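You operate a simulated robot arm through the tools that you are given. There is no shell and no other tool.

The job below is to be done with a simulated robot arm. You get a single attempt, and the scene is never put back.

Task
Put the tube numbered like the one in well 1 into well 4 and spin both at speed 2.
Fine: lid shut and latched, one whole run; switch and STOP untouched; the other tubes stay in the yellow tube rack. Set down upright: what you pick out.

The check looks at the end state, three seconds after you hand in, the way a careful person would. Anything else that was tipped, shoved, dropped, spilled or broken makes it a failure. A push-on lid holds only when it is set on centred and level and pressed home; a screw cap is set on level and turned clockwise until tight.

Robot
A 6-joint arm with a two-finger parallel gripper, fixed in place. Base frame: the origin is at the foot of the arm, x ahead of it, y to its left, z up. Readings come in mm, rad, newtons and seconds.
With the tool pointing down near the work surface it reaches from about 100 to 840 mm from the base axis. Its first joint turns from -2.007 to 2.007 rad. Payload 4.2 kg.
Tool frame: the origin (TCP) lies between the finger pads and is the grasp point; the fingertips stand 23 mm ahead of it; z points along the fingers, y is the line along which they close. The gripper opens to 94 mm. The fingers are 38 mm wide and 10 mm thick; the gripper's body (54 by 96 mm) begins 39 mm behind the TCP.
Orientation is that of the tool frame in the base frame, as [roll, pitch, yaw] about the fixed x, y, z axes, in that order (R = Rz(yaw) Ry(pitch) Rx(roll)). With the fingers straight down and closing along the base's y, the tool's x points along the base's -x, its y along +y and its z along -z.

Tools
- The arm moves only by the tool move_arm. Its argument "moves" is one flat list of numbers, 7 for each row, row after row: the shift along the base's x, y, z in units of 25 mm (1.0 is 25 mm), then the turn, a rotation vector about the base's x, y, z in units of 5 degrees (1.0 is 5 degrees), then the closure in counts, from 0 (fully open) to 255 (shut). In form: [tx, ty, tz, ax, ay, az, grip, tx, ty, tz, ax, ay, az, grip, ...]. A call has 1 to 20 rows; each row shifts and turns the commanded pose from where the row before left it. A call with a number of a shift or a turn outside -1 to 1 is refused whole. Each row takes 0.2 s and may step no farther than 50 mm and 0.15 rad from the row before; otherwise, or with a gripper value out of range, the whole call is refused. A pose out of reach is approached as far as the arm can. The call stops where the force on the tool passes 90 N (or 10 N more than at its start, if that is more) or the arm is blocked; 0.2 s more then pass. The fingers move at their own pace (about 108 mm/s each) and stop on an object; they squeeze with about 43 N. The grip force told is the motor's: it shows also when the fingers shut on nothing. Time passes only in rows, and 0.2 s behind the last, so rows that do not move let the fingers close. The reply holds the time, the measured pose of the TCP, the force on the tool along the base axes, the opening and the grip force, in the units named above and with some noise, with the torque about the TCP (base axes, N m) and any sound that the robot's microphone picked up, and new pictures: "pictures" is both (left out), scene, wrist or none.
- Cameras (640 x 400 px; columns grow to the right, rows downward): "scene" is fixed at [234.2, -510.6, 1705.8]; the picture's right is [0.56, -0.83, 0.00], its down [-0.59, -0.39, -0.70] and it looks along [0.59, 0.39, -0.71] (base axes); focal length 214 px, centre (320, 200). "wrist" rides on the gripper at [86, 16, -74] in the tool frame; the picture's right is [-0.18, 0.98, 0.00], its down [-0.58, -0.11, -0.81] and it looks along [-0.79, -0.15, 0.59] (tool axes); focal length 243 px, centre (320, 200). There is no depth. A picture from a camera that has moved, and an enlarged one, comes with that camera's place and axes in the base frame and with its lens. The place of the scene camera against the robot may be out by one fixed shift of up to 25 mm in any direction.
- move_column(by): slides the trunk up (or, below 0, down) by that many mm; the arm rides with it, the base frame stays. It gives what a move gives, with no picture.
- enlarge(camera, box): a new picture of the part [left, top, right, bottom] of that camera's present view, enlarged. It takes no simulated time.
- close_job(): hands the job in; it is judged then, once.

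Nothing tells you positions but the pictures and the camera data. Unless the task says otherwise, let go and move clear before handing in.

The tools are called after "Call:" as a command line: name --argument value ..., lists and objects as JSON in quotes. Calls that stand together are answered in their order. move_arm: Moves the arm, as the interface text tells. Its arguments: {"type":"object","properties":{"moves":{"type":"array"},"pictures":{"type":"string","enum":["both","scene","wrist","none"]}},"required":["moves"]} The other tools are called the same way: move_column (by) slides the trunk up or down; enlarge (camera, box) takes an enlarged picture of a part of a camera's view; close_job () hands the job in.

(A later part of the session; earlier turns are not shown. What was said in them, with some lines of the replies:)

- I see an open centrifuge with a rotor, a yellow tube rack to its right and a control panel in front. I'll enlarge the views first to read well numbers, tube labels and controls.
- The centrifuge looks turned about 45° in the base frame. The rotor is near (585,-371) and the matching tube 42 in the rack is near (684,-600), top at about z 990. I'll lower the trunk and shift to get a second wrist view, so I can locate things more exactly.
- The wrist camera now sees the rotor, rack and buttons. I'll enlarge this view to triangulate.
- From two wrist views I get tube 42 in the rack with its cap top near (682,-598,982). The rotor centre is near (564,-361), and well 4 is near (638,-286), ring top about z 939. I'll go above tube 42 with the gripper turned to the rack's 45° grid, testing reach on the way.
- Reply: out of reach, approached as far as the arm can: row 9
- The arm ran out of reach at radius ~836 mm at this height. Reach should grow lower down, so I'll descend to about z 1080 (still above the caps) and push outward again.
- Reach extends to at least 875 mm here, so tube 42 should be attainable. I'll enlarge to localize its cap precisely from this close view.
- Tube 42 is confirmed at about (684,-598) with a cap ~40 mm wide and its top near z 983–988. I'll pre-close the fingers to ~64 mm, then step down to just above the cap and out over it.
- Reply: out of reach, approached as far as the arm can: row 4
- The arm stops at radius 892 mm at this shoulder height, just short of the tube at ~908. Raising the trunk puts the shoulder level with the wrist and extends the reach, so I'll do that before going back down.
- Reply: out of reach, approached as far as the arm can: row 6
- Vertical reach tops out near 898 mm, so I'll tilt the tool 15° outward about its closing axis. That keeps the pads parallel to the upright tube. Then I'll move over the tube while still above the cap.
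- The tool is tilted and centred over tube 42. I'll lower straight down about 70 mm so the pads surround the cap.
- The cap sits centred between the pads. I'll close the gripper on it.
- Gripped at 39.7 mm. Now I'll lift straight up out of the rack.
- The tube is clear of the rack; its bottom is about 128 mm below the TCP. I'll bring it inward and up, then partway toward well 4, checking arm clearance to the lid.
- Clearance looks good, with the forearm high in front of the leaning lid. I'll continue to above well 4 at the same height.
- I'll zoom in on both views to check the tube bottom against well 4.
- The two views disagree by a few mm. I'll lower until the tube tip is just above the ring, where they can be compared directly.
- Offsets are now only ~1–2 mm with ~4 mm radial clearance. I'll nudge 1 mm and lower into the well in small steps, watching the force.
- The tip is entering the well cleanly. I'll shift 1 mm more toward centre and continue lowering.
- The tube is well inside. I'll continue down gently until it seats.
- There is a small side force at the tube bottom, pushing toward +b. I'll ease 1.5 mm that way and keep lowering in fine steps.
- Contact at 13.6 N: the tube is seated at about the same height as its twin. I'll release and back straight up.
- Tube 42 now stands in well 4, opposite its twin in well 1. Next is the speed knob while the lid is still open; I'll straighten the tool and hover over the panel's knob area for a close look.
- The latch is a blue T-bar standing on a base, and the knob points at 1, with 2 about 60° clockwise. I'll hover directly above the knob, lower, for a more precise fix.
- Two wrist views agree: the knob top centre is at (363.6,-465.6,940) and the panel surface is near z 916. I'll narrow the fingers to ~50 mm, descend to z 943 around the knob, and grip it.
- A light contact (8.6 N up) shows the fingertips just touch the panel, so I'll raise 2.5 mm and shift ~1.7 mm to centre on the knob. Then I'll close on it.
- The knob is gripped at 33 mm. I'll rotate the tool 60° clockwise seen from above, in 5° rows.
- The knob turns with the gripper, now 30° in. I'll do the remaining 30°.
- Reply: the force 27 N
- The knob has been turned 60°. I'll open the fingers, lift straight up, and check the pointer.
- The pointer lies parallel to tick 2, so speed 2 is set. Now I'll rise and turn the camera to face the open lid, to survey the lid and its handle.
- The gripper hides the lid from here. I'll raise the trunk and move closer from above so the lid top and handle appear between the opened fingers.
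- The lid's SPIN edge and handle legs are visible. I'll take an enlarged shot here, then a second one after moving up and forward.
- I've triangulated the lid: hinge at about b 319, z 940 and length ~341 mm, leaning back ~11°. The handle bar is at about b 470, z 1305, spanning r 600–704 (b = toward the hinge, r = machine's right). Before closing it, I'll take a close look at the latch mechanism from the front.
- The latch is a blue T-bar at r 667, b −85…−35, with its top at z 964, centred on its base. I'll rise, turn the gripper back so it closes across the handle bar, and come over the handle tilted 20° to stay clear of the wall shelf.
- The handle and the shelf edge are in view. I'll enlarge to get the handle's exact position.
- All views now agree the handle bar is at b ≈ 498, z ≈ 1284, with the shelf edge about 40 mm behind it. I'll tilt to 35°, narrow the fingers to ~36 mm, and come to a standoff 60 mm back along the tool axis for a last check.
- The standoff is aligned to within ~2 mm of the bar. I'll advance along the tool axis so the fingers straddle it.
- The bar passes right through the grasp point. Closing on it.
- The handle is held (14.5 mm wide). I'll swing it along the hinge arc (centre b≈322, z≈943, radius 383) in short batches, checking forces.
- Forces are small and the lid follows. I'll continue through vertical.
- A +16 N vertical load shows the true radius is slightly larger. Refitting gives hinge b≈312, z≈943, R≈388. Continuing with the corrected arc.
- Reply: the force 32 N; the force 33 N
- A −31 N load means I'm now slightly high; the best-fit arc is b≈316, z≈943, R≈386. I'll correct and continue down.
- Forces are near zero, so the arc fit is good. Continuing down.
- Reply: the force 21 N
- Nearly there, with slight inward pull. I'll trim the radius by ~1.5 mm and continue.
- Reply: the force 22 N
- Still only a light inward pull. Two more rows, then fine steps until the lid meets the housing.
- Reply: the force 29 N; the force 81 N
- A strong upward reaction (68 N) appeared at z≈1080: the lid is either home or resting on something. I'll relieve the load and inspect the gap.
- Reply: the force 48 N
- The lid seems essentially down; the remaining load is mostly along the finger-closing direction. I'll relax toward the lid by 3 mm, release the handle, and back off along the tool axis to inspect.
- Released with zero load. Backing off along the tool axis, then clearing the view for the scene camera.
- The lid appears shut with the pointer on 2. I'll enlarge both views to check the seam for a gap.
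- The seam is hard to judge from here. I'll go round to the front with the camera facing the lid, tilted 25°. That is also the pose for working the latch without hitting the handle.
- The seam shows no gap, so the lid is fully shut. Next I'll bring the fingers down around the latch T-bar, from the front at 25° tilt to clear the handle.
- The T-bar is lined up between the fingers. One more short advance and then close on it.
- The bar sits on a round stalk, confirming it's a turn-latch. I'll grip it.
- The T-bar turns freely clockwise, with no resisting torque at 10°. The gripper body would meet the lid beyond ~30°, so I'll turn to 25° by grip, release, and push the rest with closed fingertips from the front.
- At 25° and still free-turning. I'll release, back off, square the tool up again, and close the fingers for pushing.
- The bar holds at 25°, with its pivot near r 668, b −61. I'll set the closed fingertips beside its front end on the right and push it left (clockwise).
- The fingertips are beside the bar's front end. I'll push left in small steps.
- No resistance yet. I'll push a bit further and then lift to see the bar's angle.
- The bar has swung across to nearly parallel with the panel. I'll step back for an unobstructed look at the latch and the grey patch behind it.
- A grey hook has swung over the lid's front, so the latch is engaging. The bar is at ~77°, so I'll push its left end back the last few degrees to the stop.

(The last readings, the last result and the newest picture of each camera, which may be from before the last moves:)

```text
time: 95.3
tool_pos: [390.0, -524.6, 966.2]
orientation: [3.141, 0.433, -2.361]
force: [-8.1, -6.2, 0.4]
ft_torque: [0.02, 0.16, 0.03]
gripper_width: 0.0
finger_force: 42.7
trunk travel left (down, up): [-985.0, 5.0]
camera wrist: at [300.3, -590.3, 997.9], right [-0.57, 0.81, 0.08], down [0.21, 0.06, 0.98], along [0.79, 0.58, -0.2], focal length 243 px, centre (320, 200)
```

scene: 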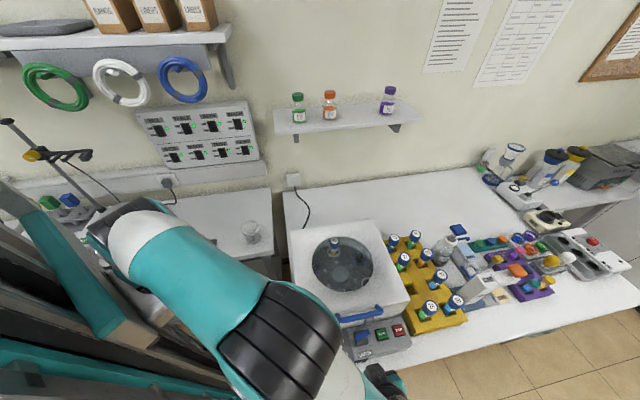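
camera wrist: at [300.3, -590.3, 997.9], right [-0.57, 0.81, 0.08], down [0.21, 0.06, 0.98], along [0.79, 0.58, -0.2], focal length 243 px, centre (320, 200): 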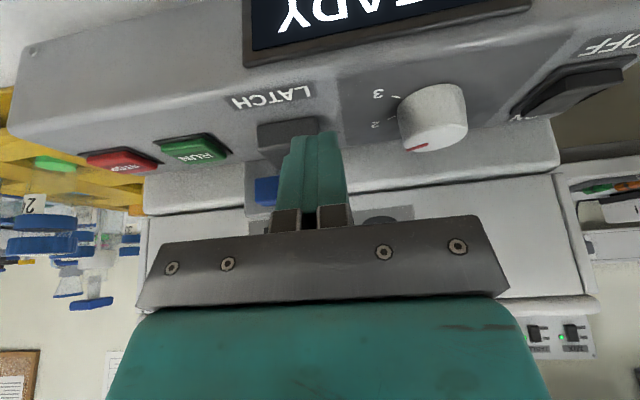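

Contact of 10 N at the expected end position. One more small push to confirm it's the stop.

Call:
move_arm --moves '[0.06, 0.06, 0, 0, 0, 0, 255]' --pictures "none"

Call:
move_arm --moves '[-0.2, -0.2, 0, 0, 0, 0, 255, -0.4, -0.4, 0.5, 0, 0, 0, 255, -0.5, -0.5, 0.8, 0, 0, 0, 255, -0.7, -0.3, 0.8, 0, 0, 0, 255, -0.7, -0.2, 0.8, 0, 0, 0, 255]'

Call:
enlarge --camera "wrist" --box '[180, 0, 420, 150]'

Call:
enlarge --camera "scene" --box '[330, 280, 420, 360]'

```text
time: 95.7
tool_pos: [390.1, -524.4, 966.6]
orientation: [-3.139, 0.432, -2.362]
force: [-26.6, -14.8, 2.1]
ft_torque: [-0.37, 0.09, 0.2]
gripper_width: 0.3
finger_force: 42.1
trunk travel left (down, up): [-985.0, 5.0]
```

```text
time: 96.9
tool_pos: [331.3, -561.0, 1039.1]
orientation: [3.141, 0.437, -2.357]
force: [-0.3, -0.2, 0.2]
ft_torque: [-0.03, 0.01, -0.01]
gripper_width: 0.0
finger_force: 42.7
trunk travel left (down, up): [-985.0, 5.0]
camera wrist: at [240.9, -627.5, 1070.0], right [-0.58, 0.81, 0.08], down [0.21, 0.05, 0.98], along [0.79, 0.58, -0.2], focal length 243 px, centre (320, 200)
```

scene: 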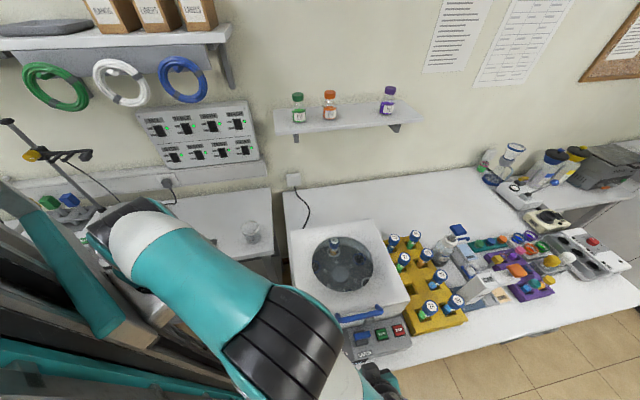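
wrist: 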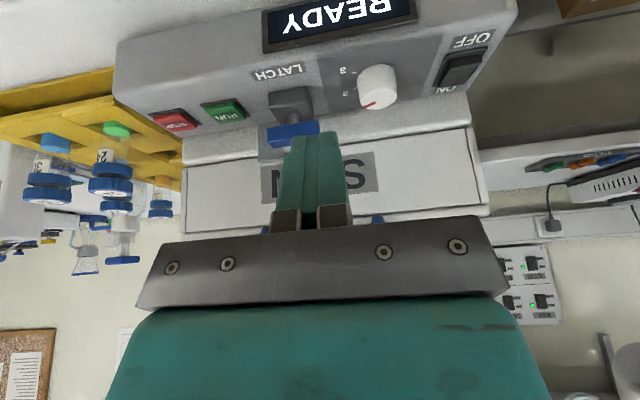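

```text
2.67 times, centred on (300, 75) of wrist
camera zoom: at [240.9, -627.5, 1070.0], right [-0.58, 0.81, 0.08], down [0.21, 0.05, 0.98], along [0.79, 0.58, -0.2], focal length 647 px, centre (373, 533)
```

zoom: 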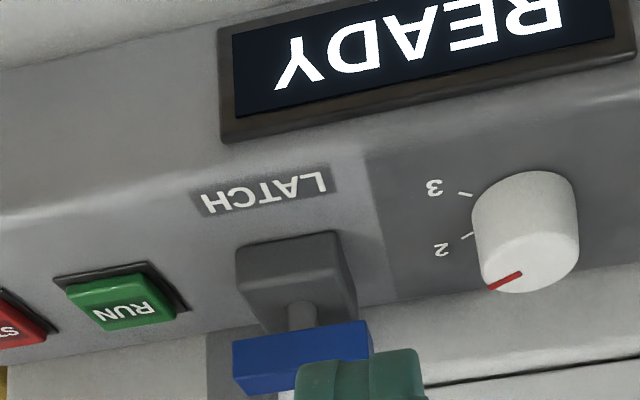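

```text
5.00 times, centred on (375, 320) of scene
camera zoom: at [234.2, -510.6, 1705.8], right [0.56, -0.83, 0.0], down [-0.59, -0.39, -0.7], along [0.59, 0.39, -0.71], focal length 1072 px, centre (45, -400)
```

zoom: 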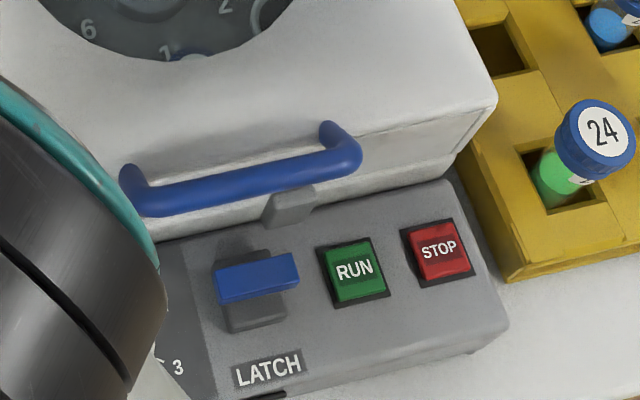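

The latch bar is fully across and the hook sits over the lid; the display still reads READY. Now I'll position the closed fingertips over RUN (r≈737, b≈−64), staying well away from STOP.

Call:
move_arm --moves '[0.85, -0.17, 0, 0, 0, 0, 255, 0.85, -0.17, 0, 0, 0, 0, 255, 0.85, -0.17, 0, 0, 0, 0, 255, 0.85, -0.17, 0, 0, 0, 0, 255, 0.85, -0.17, 0, 0, 0, 0, 255, 0.85, -0.17, 0, 0, 0, 0, 255, 0.264, 0.264, -0.72, 0, 0, 0, 255, 0.264, 0.264, -0.72, 0, 0, 0, 255, 0.264, 0.264, -0.72, 0, 0, 0, 255, 0, 0, 0, 0, 0, 0, 255]'

Call:
enlarge --camera "wrist" --box '[200, 0, 440, 200]'

Call:
enlarge --camera "scene" --box '[340, 280, 430, 360]'

```text
time: 99.1
tool_pos: [478.1, -567.0, 985.0]
orientation: [-3.14, 0.437, -2.356]
force: [0.3, 0.2, -0.8]
ft_torque: [0.02, -0.03, -0.03]
gripper_width: 0.0
finger_force: 42.2
trunk travel left (down, up): [-985.0, 5.0]
camera wrist: at [389.0, -633.2, 1016.2], right [-0.58, 0.81, 0.08], down [0.21, 0.06, 0.98], along [0.79, 0.58, -0.2], focal length 243 px, centre (320, 200)
```

scene: 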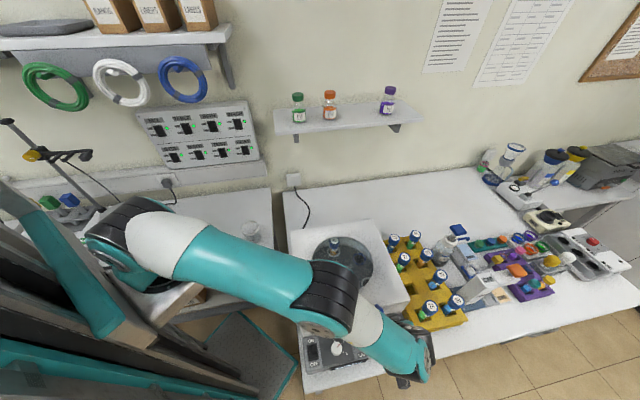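
wrist: 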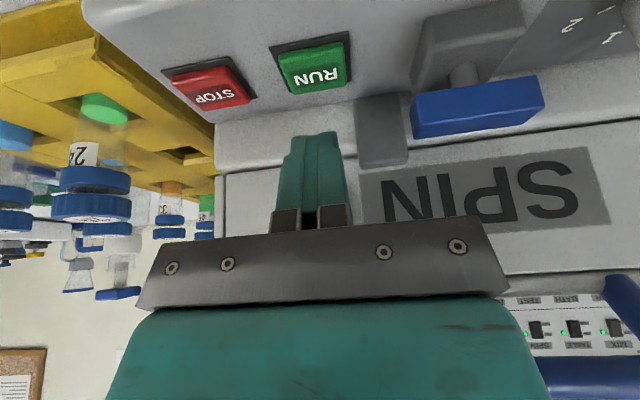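

```text
2.00 times, centred on (320, 100) of wrist
camera zoom: at [389.0, -633.2, 1016.2], right [-0.58, 0.81, 0.08], down [0.21, 0.06, 0.98], along [0.79, 0.58, -0.2], focal length 485 px, centre (320, 400)
```

zoom: 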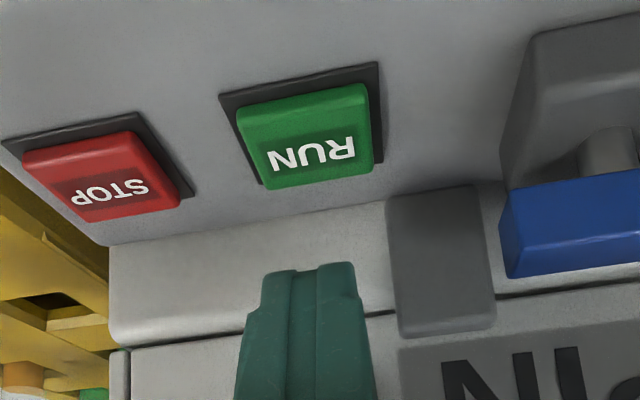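

```text
5.00 times, centred on (385, 320) of scene
camera zoom: at [234.2, -510.6, 1705.8], right [0.56, -0.83, 0.0], down [-0.59, -0.39, -0.7], along [0.59, 0.39, -0.71], focal length 1072 px, centre (-5, -400)
```

zoom: 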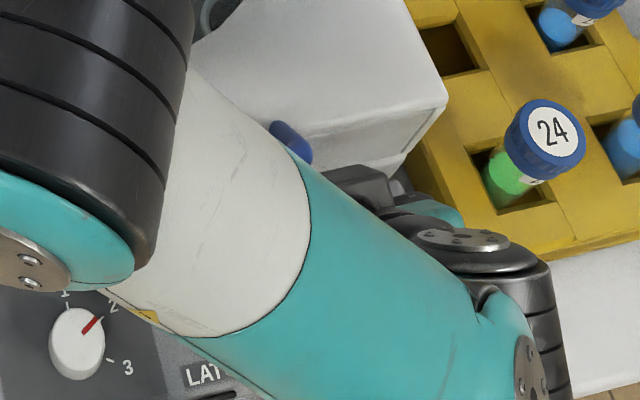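

The grey hook clearly overlaps the lid's seam. RUN's top face is centred near r 738, b −61, z 927. I'll descend onto it, then press in small steps.

Call:
move_arm --moves '[0.06, 0.11, -0.5, 0, 0, 0, 255, 0, 0, -0.5, 0, 0, 0, 255]' --pictures "none"

Call:
move_arm --moves '[0, 0, -0.1, 0, 0, 0, 255]' --pictures "none"

Call:
move_arm --moves '[0, 0, -0.08, 0, 0, 0, 255]' --pictures "wrist"

```text
time: 99.7
tool_pos: [478.9, -562.7, 959.8]
orientation: [3.141, 0.436, -2.356]
force: [-0.2, 0.0, 0.2]
ft_torque: [-0.02, 0.02, 0.02]
gripper_width: 0.1
finger_force: 42.2
trunk travel left (down, up): [-985.0, 5.0]
```

```text
time: 100.1
tool_pos: [478.8, -563.7, 957.5]
orientation: [-3.141, 0.437, -2.356]
force: [0.3, -1.2, 0.3]
ft_torque: [-0.01, 0.02, -0.03]
gripper_width: 0.0
finger_force: 42.7
trunk travel left (down, up): [-985.0, 5.0]
```

```text
time: 100.5
tool_pos: [477.9, -564.9, 955.9]
orientation: [3.141, 0.438, -2.358]
force: [0.4, 0.4, 0.3]
ft_torque: [0.03, -0.02, 0.01]
gripper_width: 0.1
finger_force: 42.1
trunk travel left (down, up): [-985.0, 5.0]
camera wrist: at [389.6, -630.3, 986.8], right [-0.58, 0.81, 0.08], down [0.21, 0.06, 0.98], along [0.79, 0.58, -0.2], focal length 243 px, centre (320, 200)
```

wrist: 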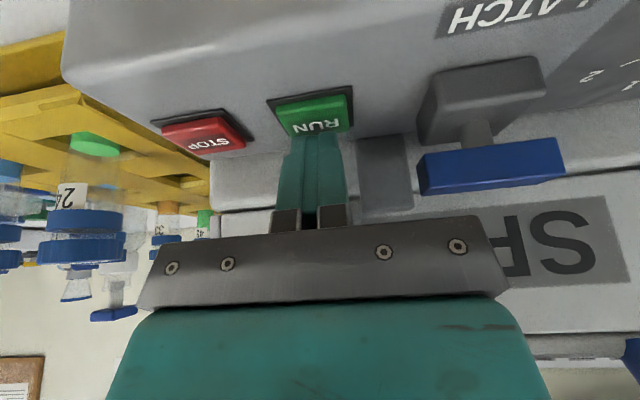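

The rounded tips still have a few mm to go. Continuing down in 2 mm steps.

Call:
move_arm --moves '[0, 0, -0.08, 0, 0, 0, 255]' --pictures "none"

Call:
move_arm --moves '[0, 0, -0.08, 0, 0, 0, 255]' --pictures "none"

Call:
move_arm --moves '[0, 0, -0.06, 0, 0, 0, 255]' --pictures "none"

```text
time: 100.9
tool_pos: [479.4, -563.3, 953.1]
orientation: [-3.142, 0.435, -2.356]
force: [0.9, -0.1, 1.3]
ft_torque: [-0.03, 0.0, 0.0]
gripper_width: 0.1
finger_force: 42.3
trunk travel left (down, up): [-985.0, 5.0]
heard: click
```

```text
time: 101.3
tool_pos: [479.5, -563.5, 951.6]
orientation: [-3.14, 0.436, -2.357]
force: [0.7, 0.3, 3.6]
ft_torque: [0.0, -0.01, 0.0]
gripper_width: 0.0
finger_force: 42.3
trunk travel left (down, up): [-985.0, 5.0]
```

```text
time: 101.7
tool_pos: [479.0, -564.1, 950.3]
orientation: [-3.141, 0.436, -2.354]
force: [0.1, 2.6, 9.7]
ft_torque: [-0.01, 0.02, -0.01]
gripper_width: 0.4
finger_force: 42.2
trunk travel left (down, up): [-985.0, 5.0]
```

A click was heard: the button registered. I'll lift off straight away and check the display.

Call:
move_arm --moves '[-0.05, -0.05, 0.5, 0, 0, 0, 255, -0.2, -0.2, 0.7, 0, 0, 0, 255, -0.3, -0.3, 0.8, 0, 0, 0, 255]'

Call:
enlarge --camera "wrist" --box '[200, 0, 500, 200]'

```text
time: 102.5
tool_pos: [465.8, -577.2, 998.2]
orientation: [3.14, 0.437, -2.355]
force: [-0.3, -0.2, 0.0]
ft_torque: [0.01, -0.01, 0.04]
gripper_width: 0.3
finger_force: 41.9
trunk travel left (down, up): [-985.0, 5.0]
camera wrist: at [375.5, -643.7, 1030.7], right [-0.58, 0.81, 0.08], down [0.21, 0.05, 0.98], along [0.79, 0.58, -0.2], focal length 243 px, centre (320, 200)
```

scene: 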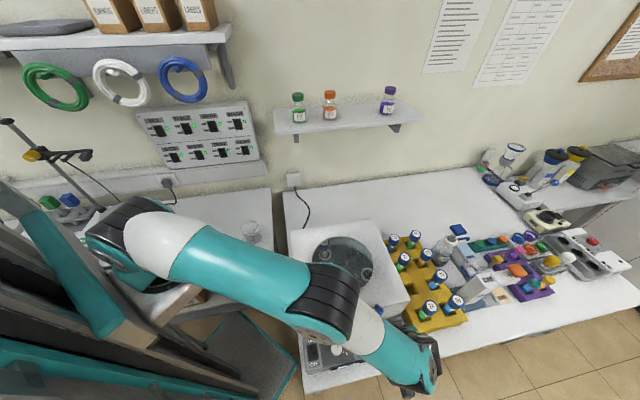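
wrist: 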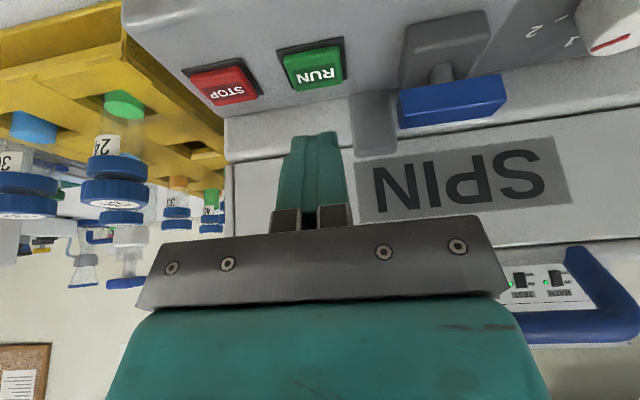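

```text
2.00 times, centred on (350, 100) of wrist
camera zoom: at [375.5, -643.7, 1030.7], right [-0.58, 0.81, 0.08], down [0.21, 0.05, 0.98], along [0.79, 0.58, -0.2], focal length 485 px, centre (260, 400)
```

zoom: 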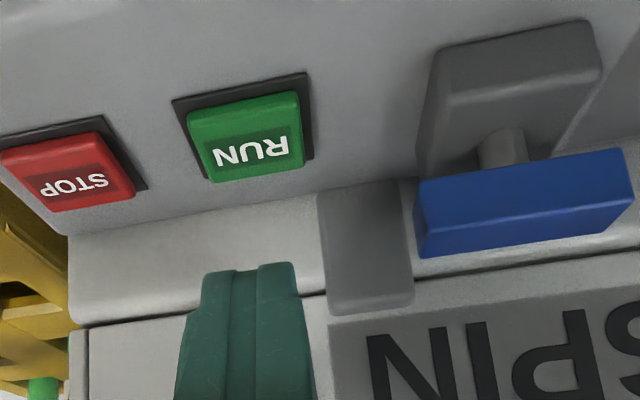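

Call:
enlarge --camera "scene" --box '[295, 220, 395, 310]'

Call:
move_arm --moves '[-0.7, -0.3, 0.5, 0, 0, 0, 255, -0.8, -0.1, 0.5, 0, 0, 0, 255, -0.8, -0.1, 0.4, 0, 0, 0, 255, -0.8, -0.1, 0, 0, 0, 0, 255, -0.8, -0.1, 0, 0, 0, 0, 255]'

Call:
enlarge --camera "wrist" --box '[160, 0, 480, 200]'

Call:
enlarge --camera "scene" --box '[295, 220, 395, 310]'

```text
4.44 times, centred on (345, 265) of scene
camera zoom: at [234.2, -510.6, 1705.8], right [0.56, -0.83, 0.0], down [-0.59, -0.39, -0.7], along [0.59, 0.39, -0.71], focal length 953 px, centre (209, -89)
```

zoom: 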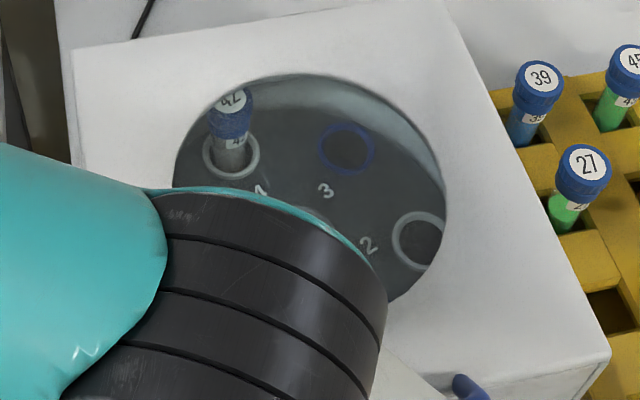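

```text
time: 103.7
tool_pos: [366.9, -595.9, 1034.3]
orientation: [-3.141, 0.438, -2.357]
force: [-1.0, 0.6, -0.8]
ft_torque: [0.01, 0.01, 0.01]
gripper_width: 0.0
finger_force: 42.1
trunk travel left (down, up): [-985.0, 5.0]
camera wrist: at [278.0, -661.6, 1066.0], right [-0.58, 0.81, 0.08], down [0.21, 0.05, 0.98], along [0.79, 0.58, -0.2], focal length 243 px, centre (320, 200)
```

scene: 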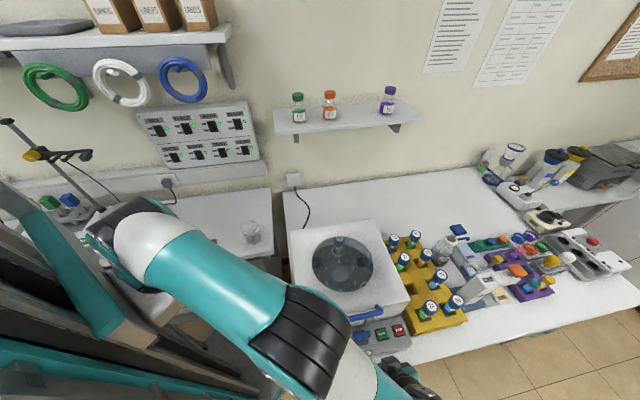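
wrist: 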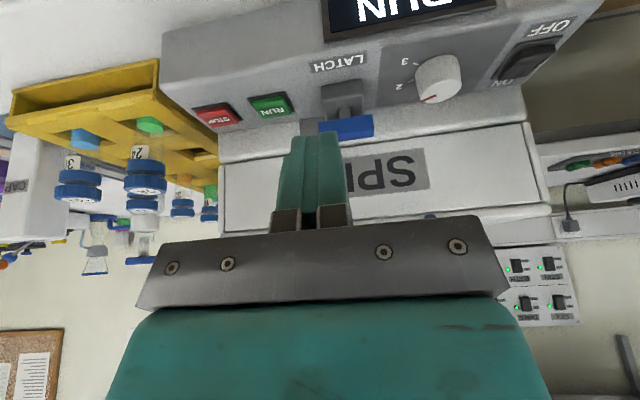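

```text
2.00 times, centred on (320, 100) of wrist
camera zoom: at [278.0, -661.6, 1066.0], right [-0.58, 0.81, 0.08], down [0.21, 0.05, 0.98], along [0.79, 0.58, -0.2], focal length 485 px, centre (320, 400)
```

zoom: 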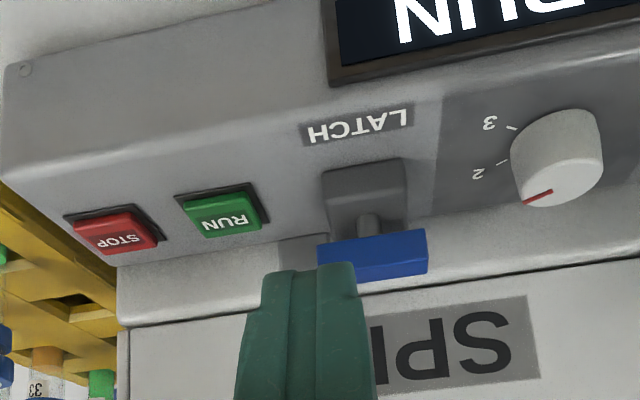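

```text
4.44 times, centred on (345, 265) of scene
camera zoom: at [234.2, -510.6, 1705.8], right [0.56, -0.83, 0.0], down [-0.59, -0.39, -0.7], along [0.59, 0.39, -0.71], focal length 953 px, centre (209, -89)
```

zoom: 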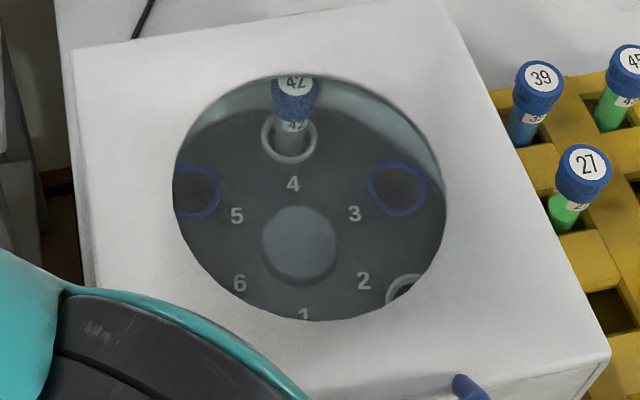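

The display reads RUN and the rotor is turning. I'll back away a little so the whole display is visible, and wait for the run to complete.

Call:
move_arm --moves '[-0.7, -0.7, 0.5, 0, 0, 0, 255, -0.7, -0.7, 0.5, 0, 0, 0, 255, -0.7, -0.4, 0.5, 0, 0, 0, 255, 0, 0, 0, 0, 0, 0, 255, 0, 0, 0, 0, 0, 0, 255, 0, 0, 0, 0, 0, 0, 255, 0, 0, 0, 0, 0, 0, 255, 0, 0, 0, 0, 0, 0, 255, 0, 0, 0, 0, 0, 0, 255, 0, 0, 0, 0, 0, 0, 255]' --pictures "wrist"

Call:
enlarge --camera "wrist" --box '[160, 0, 520, 180]'

Call:
enlarge --camera "scene" --box '[295, 220, 395, 310]'

```text
time: 105.9
tool_pos: [315.1, -640.7, 1071.2]
orientation: [-3.14, 0.437, -2.356]
force: [0.6, 0.3, 0.0]
ft_torque: [0.03, 0.01, -0.01]
gripper_width: 0.0
finger_force: 42.2
trunk travel left (down, up): [-985.0, 5.0]
camera wrist: at [225.5, -707.3, 1102.8], right [-0.58, 0.81, 0.08], down [0.21, 0.05, 0.98], along [0.79, 0.58, -0.2], focal length 243 px, centre (320, 200)
```

wrist: 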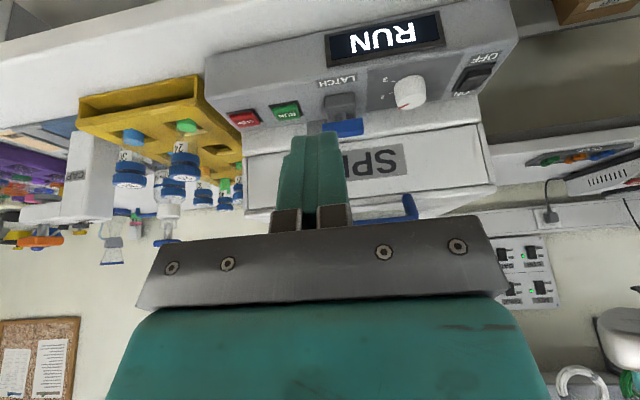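

```text
1.78 times, centred on (340, 90) of wrist
camera zoom: at [225.5, -707.3, 1102.8], right [-0.58, 0.81, 0.08], down [0.21, 0.05, 0.98], along [0.79, 0.58, -0.2], focal length 431 px, centre (284, 396)
```

zoom: 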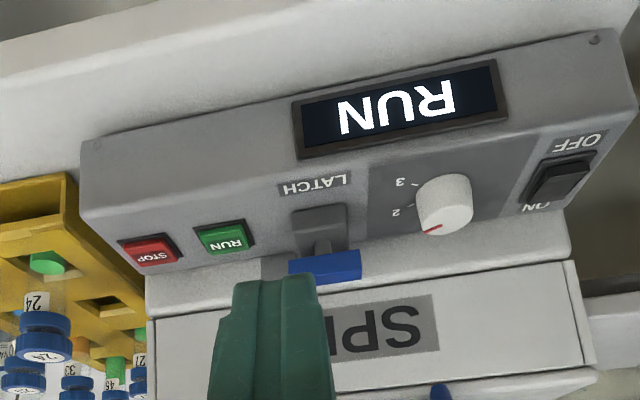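

```text
4.44 times, centred on (345, 265) of scene
camera zoom: at [234.2, -510.6, 1705.8], right [0.56, -0.83, 0.0], down [-0.59, -0.39, -0.7], along [0.59, 0.39, -0.71], focal length 953 px, centre (209, -89)
```

zoom: 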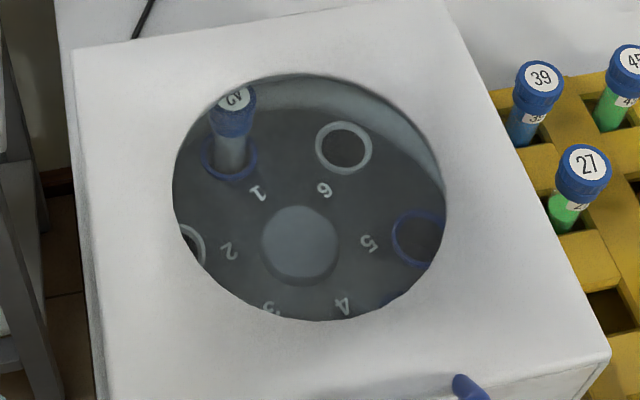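

The run is under way, with the switch still ON and the knob at 2. I'll wait without moving.

Call:
move_arm --moves '[0, 0, 0, 0, 0, 0, 255, 0, 0, 0, 0, 0, 0, 255, 0, 0, 0, 0, 0, 0, 255, 0, 0, 0, 0, 0, 0, 255, 0, 0, 0, 0, 0, 0, 255, 0, 0, 0, 0, 0, 0, 255, 0, 0, 0, 0, 0, 0, 255, 0, 0, 0, 0, 0, 0, 255, 0, 0, 0, 0, 0, 0, 255, 0, 0, 0, 0, 0, 0, 255, 0, 0, 0, 0, 0, 0, 255, 0, 0, 0, 0, 0, 0, 255, 0, 0, 0, 0, 0, 0, 255, 0, 0, 0, 0, 0, 0, 255, 0, 0, 0, 0, 0, 0, 255, 0, 0, 0, 0, 0, 0, 255, 0, 0, 0, 0, 0, 0, 255, 0, 0, 0, 0, 0, 0, 255, 0, 0, 0, 0, 0, 0, 255, 0, 0, 0, 0, 0, 0, 255]' --pictures "wrist"

Call:
enlarge --camera "wrist" --box '[160, 0, 520, 180]'

```text
time: 110.1
tool_pos: [315.6, -640.7, 1070.3]
orientation: [-3.141, 0.437, -2.357]
force: [0.4, 0.2, -0.3]
ft_torque: [0.01, 0.02, 0.01]
gripper_width: 0.1
finger_force: 42.3
trunk travel left (down, up): [-985.0, 5.0]
camera wrist: at [225.5, -707.3, 1102.8], right [-0.58, 0.81, 0.08], down [0.21, 0.05, 0.98], along [0.79, 0.58, -0.2], focal length 243 px, centre (320, 200)
```

wrist: 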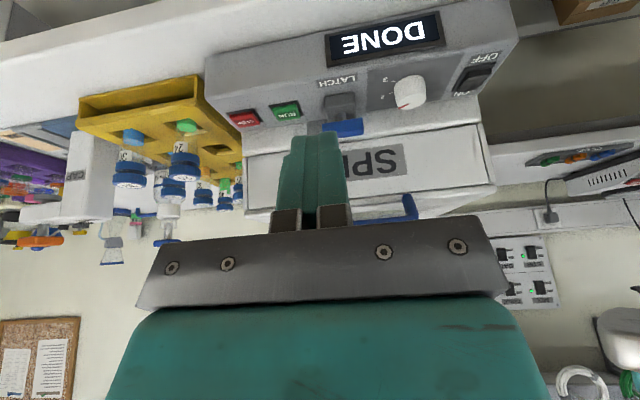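

```text
1.78 times, centred on (340, 90) of wrist
camera zoom: at [225.5, -707.3, 1102.8], right [-0.58, 0.81, 0.08], down [0.21, 0.05, 0.98], along [0.79, 0.58, -0.2], focal length 431 px, centre (284, 396)
```

zoom: 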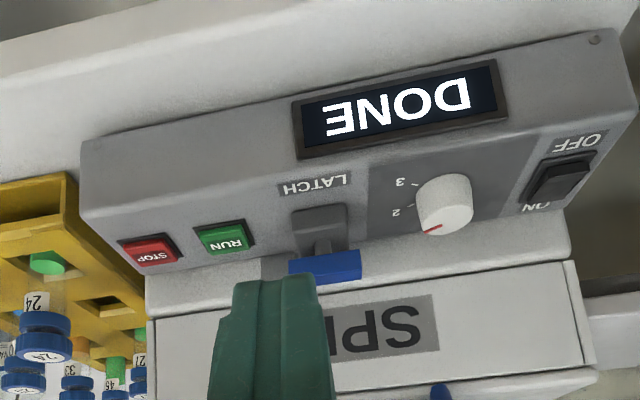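

The display shows DONE: one whole run is finished, with the lid shut and latched. I'll move the arm clear and take a last look at the whole scene.

Call:
move_arm --moves '[-0.8, 0, 0.8, 0, 0, 0, 119, -0.8, 0.2, 0.8, 0, 0, 0, 119, -0.8, 0.4, 0.8, 0, 0, 0, 119, -0.4, 0.4, 0.8, 0, 0, 0, 119, 0, 0, 0, 0, 0, 0, 119]'

Call:
enlarge --camera "scene" --box '[285, 215, 405, 345]'

Call:
enlarge --camera "scene" --box '[370, 220, 480, 340]'

```text
time: 111.3
tool_pos: [244.4, -615.0, 1151.8]
orientation: [-3.141, 0.436, -2.356]
force: [0.0, 0.2, -0.4]
ft_torque: [-0.01, 0.01, -0.05]
gripper_width: 50.0
finger_force: 0.1
trunk travel left (down, up): [-985.0, 5.0]
camera wrist: at [155.3, -681.1, 1182.9], right [-0.58, 0.81, 0.08], down [0.21, 0.06, 0.98], along [0.79, 0.58, -0.2], focal length 243 px, centre (320, 200)
```

scene: 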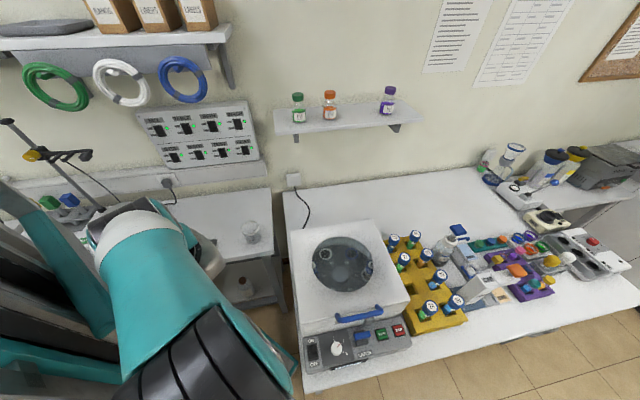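
wrist: 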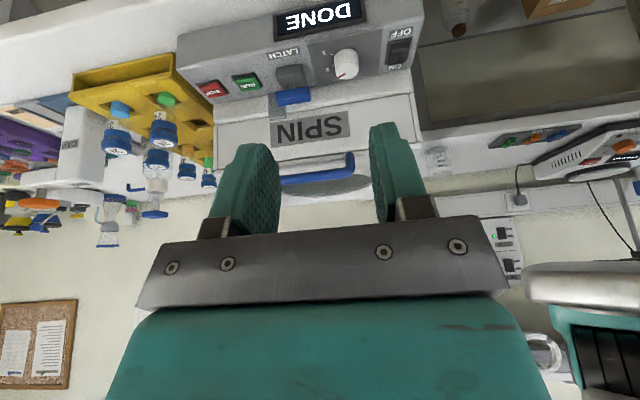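

```text
3.08 times, centred on (345, 280) of scene
camera zoom: at [234.2, -510.6, 1705.8], right [0.56, -0.83, 0.0], down [-0.59, -0.39, -0.7], along [0.59, 0.39, -0.71], focal length 660 px, centre (243, -46)
```

zoom: 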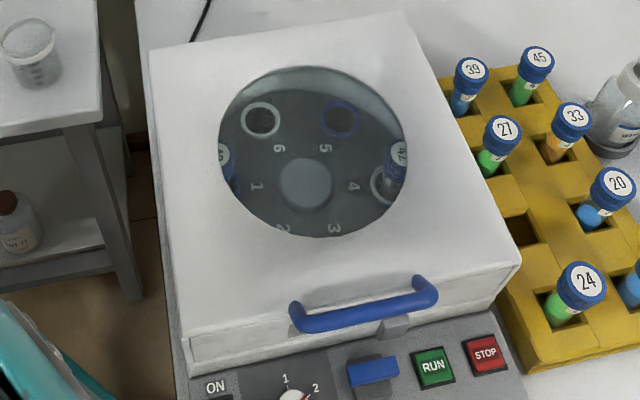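

```text
3.33 times, centred on (425, 280) of scene
camera zoom: at [234.2, -510.6, 1705.8], right [0.56, -0.83, 0.0], down [-0.59, -0.39, -0.7], along [0.59, 0.39, -0.71], focal length 715 px, centre (-30, -67)
```

zoom: 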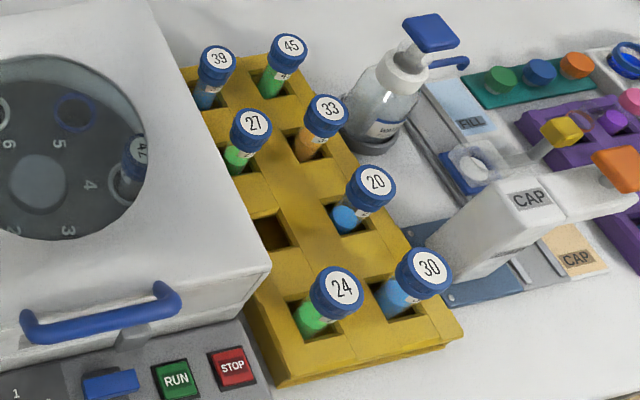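

Tube 42 sits in well 4 and its twin in well 1, both upright. The lid is shut with the hook over it, the knob is on 2 and the display reads DONE. All the other tubes are undisturbed in the rack and the arm is clear, so I'm handing in.

Call:
close_job

```text
The job is handed in.
```

I put tube 42 from the rack into well 4, opposite the 42 already in well 1, and spun both for one whole run at speed 2. I've handed the job in; I haven't seen how it was judged.

- **Run:** pressing RUN gave a click, the display went to RUN and the rotor turned. The display then read DONE.
- **Lid and latch:** the lid is shut with no visible gap. The latch is turned fully across, with its hook over the lid.
- **Speed knob:** it points at 2.
- **Switch and STOP:** I didn't touch either.
- **Tubes:** both 42s stand upright in the rotor. The other seven tubes are still upright in the yellow rack.

I was holding nothing and the arm was clear of everything when I handed in.
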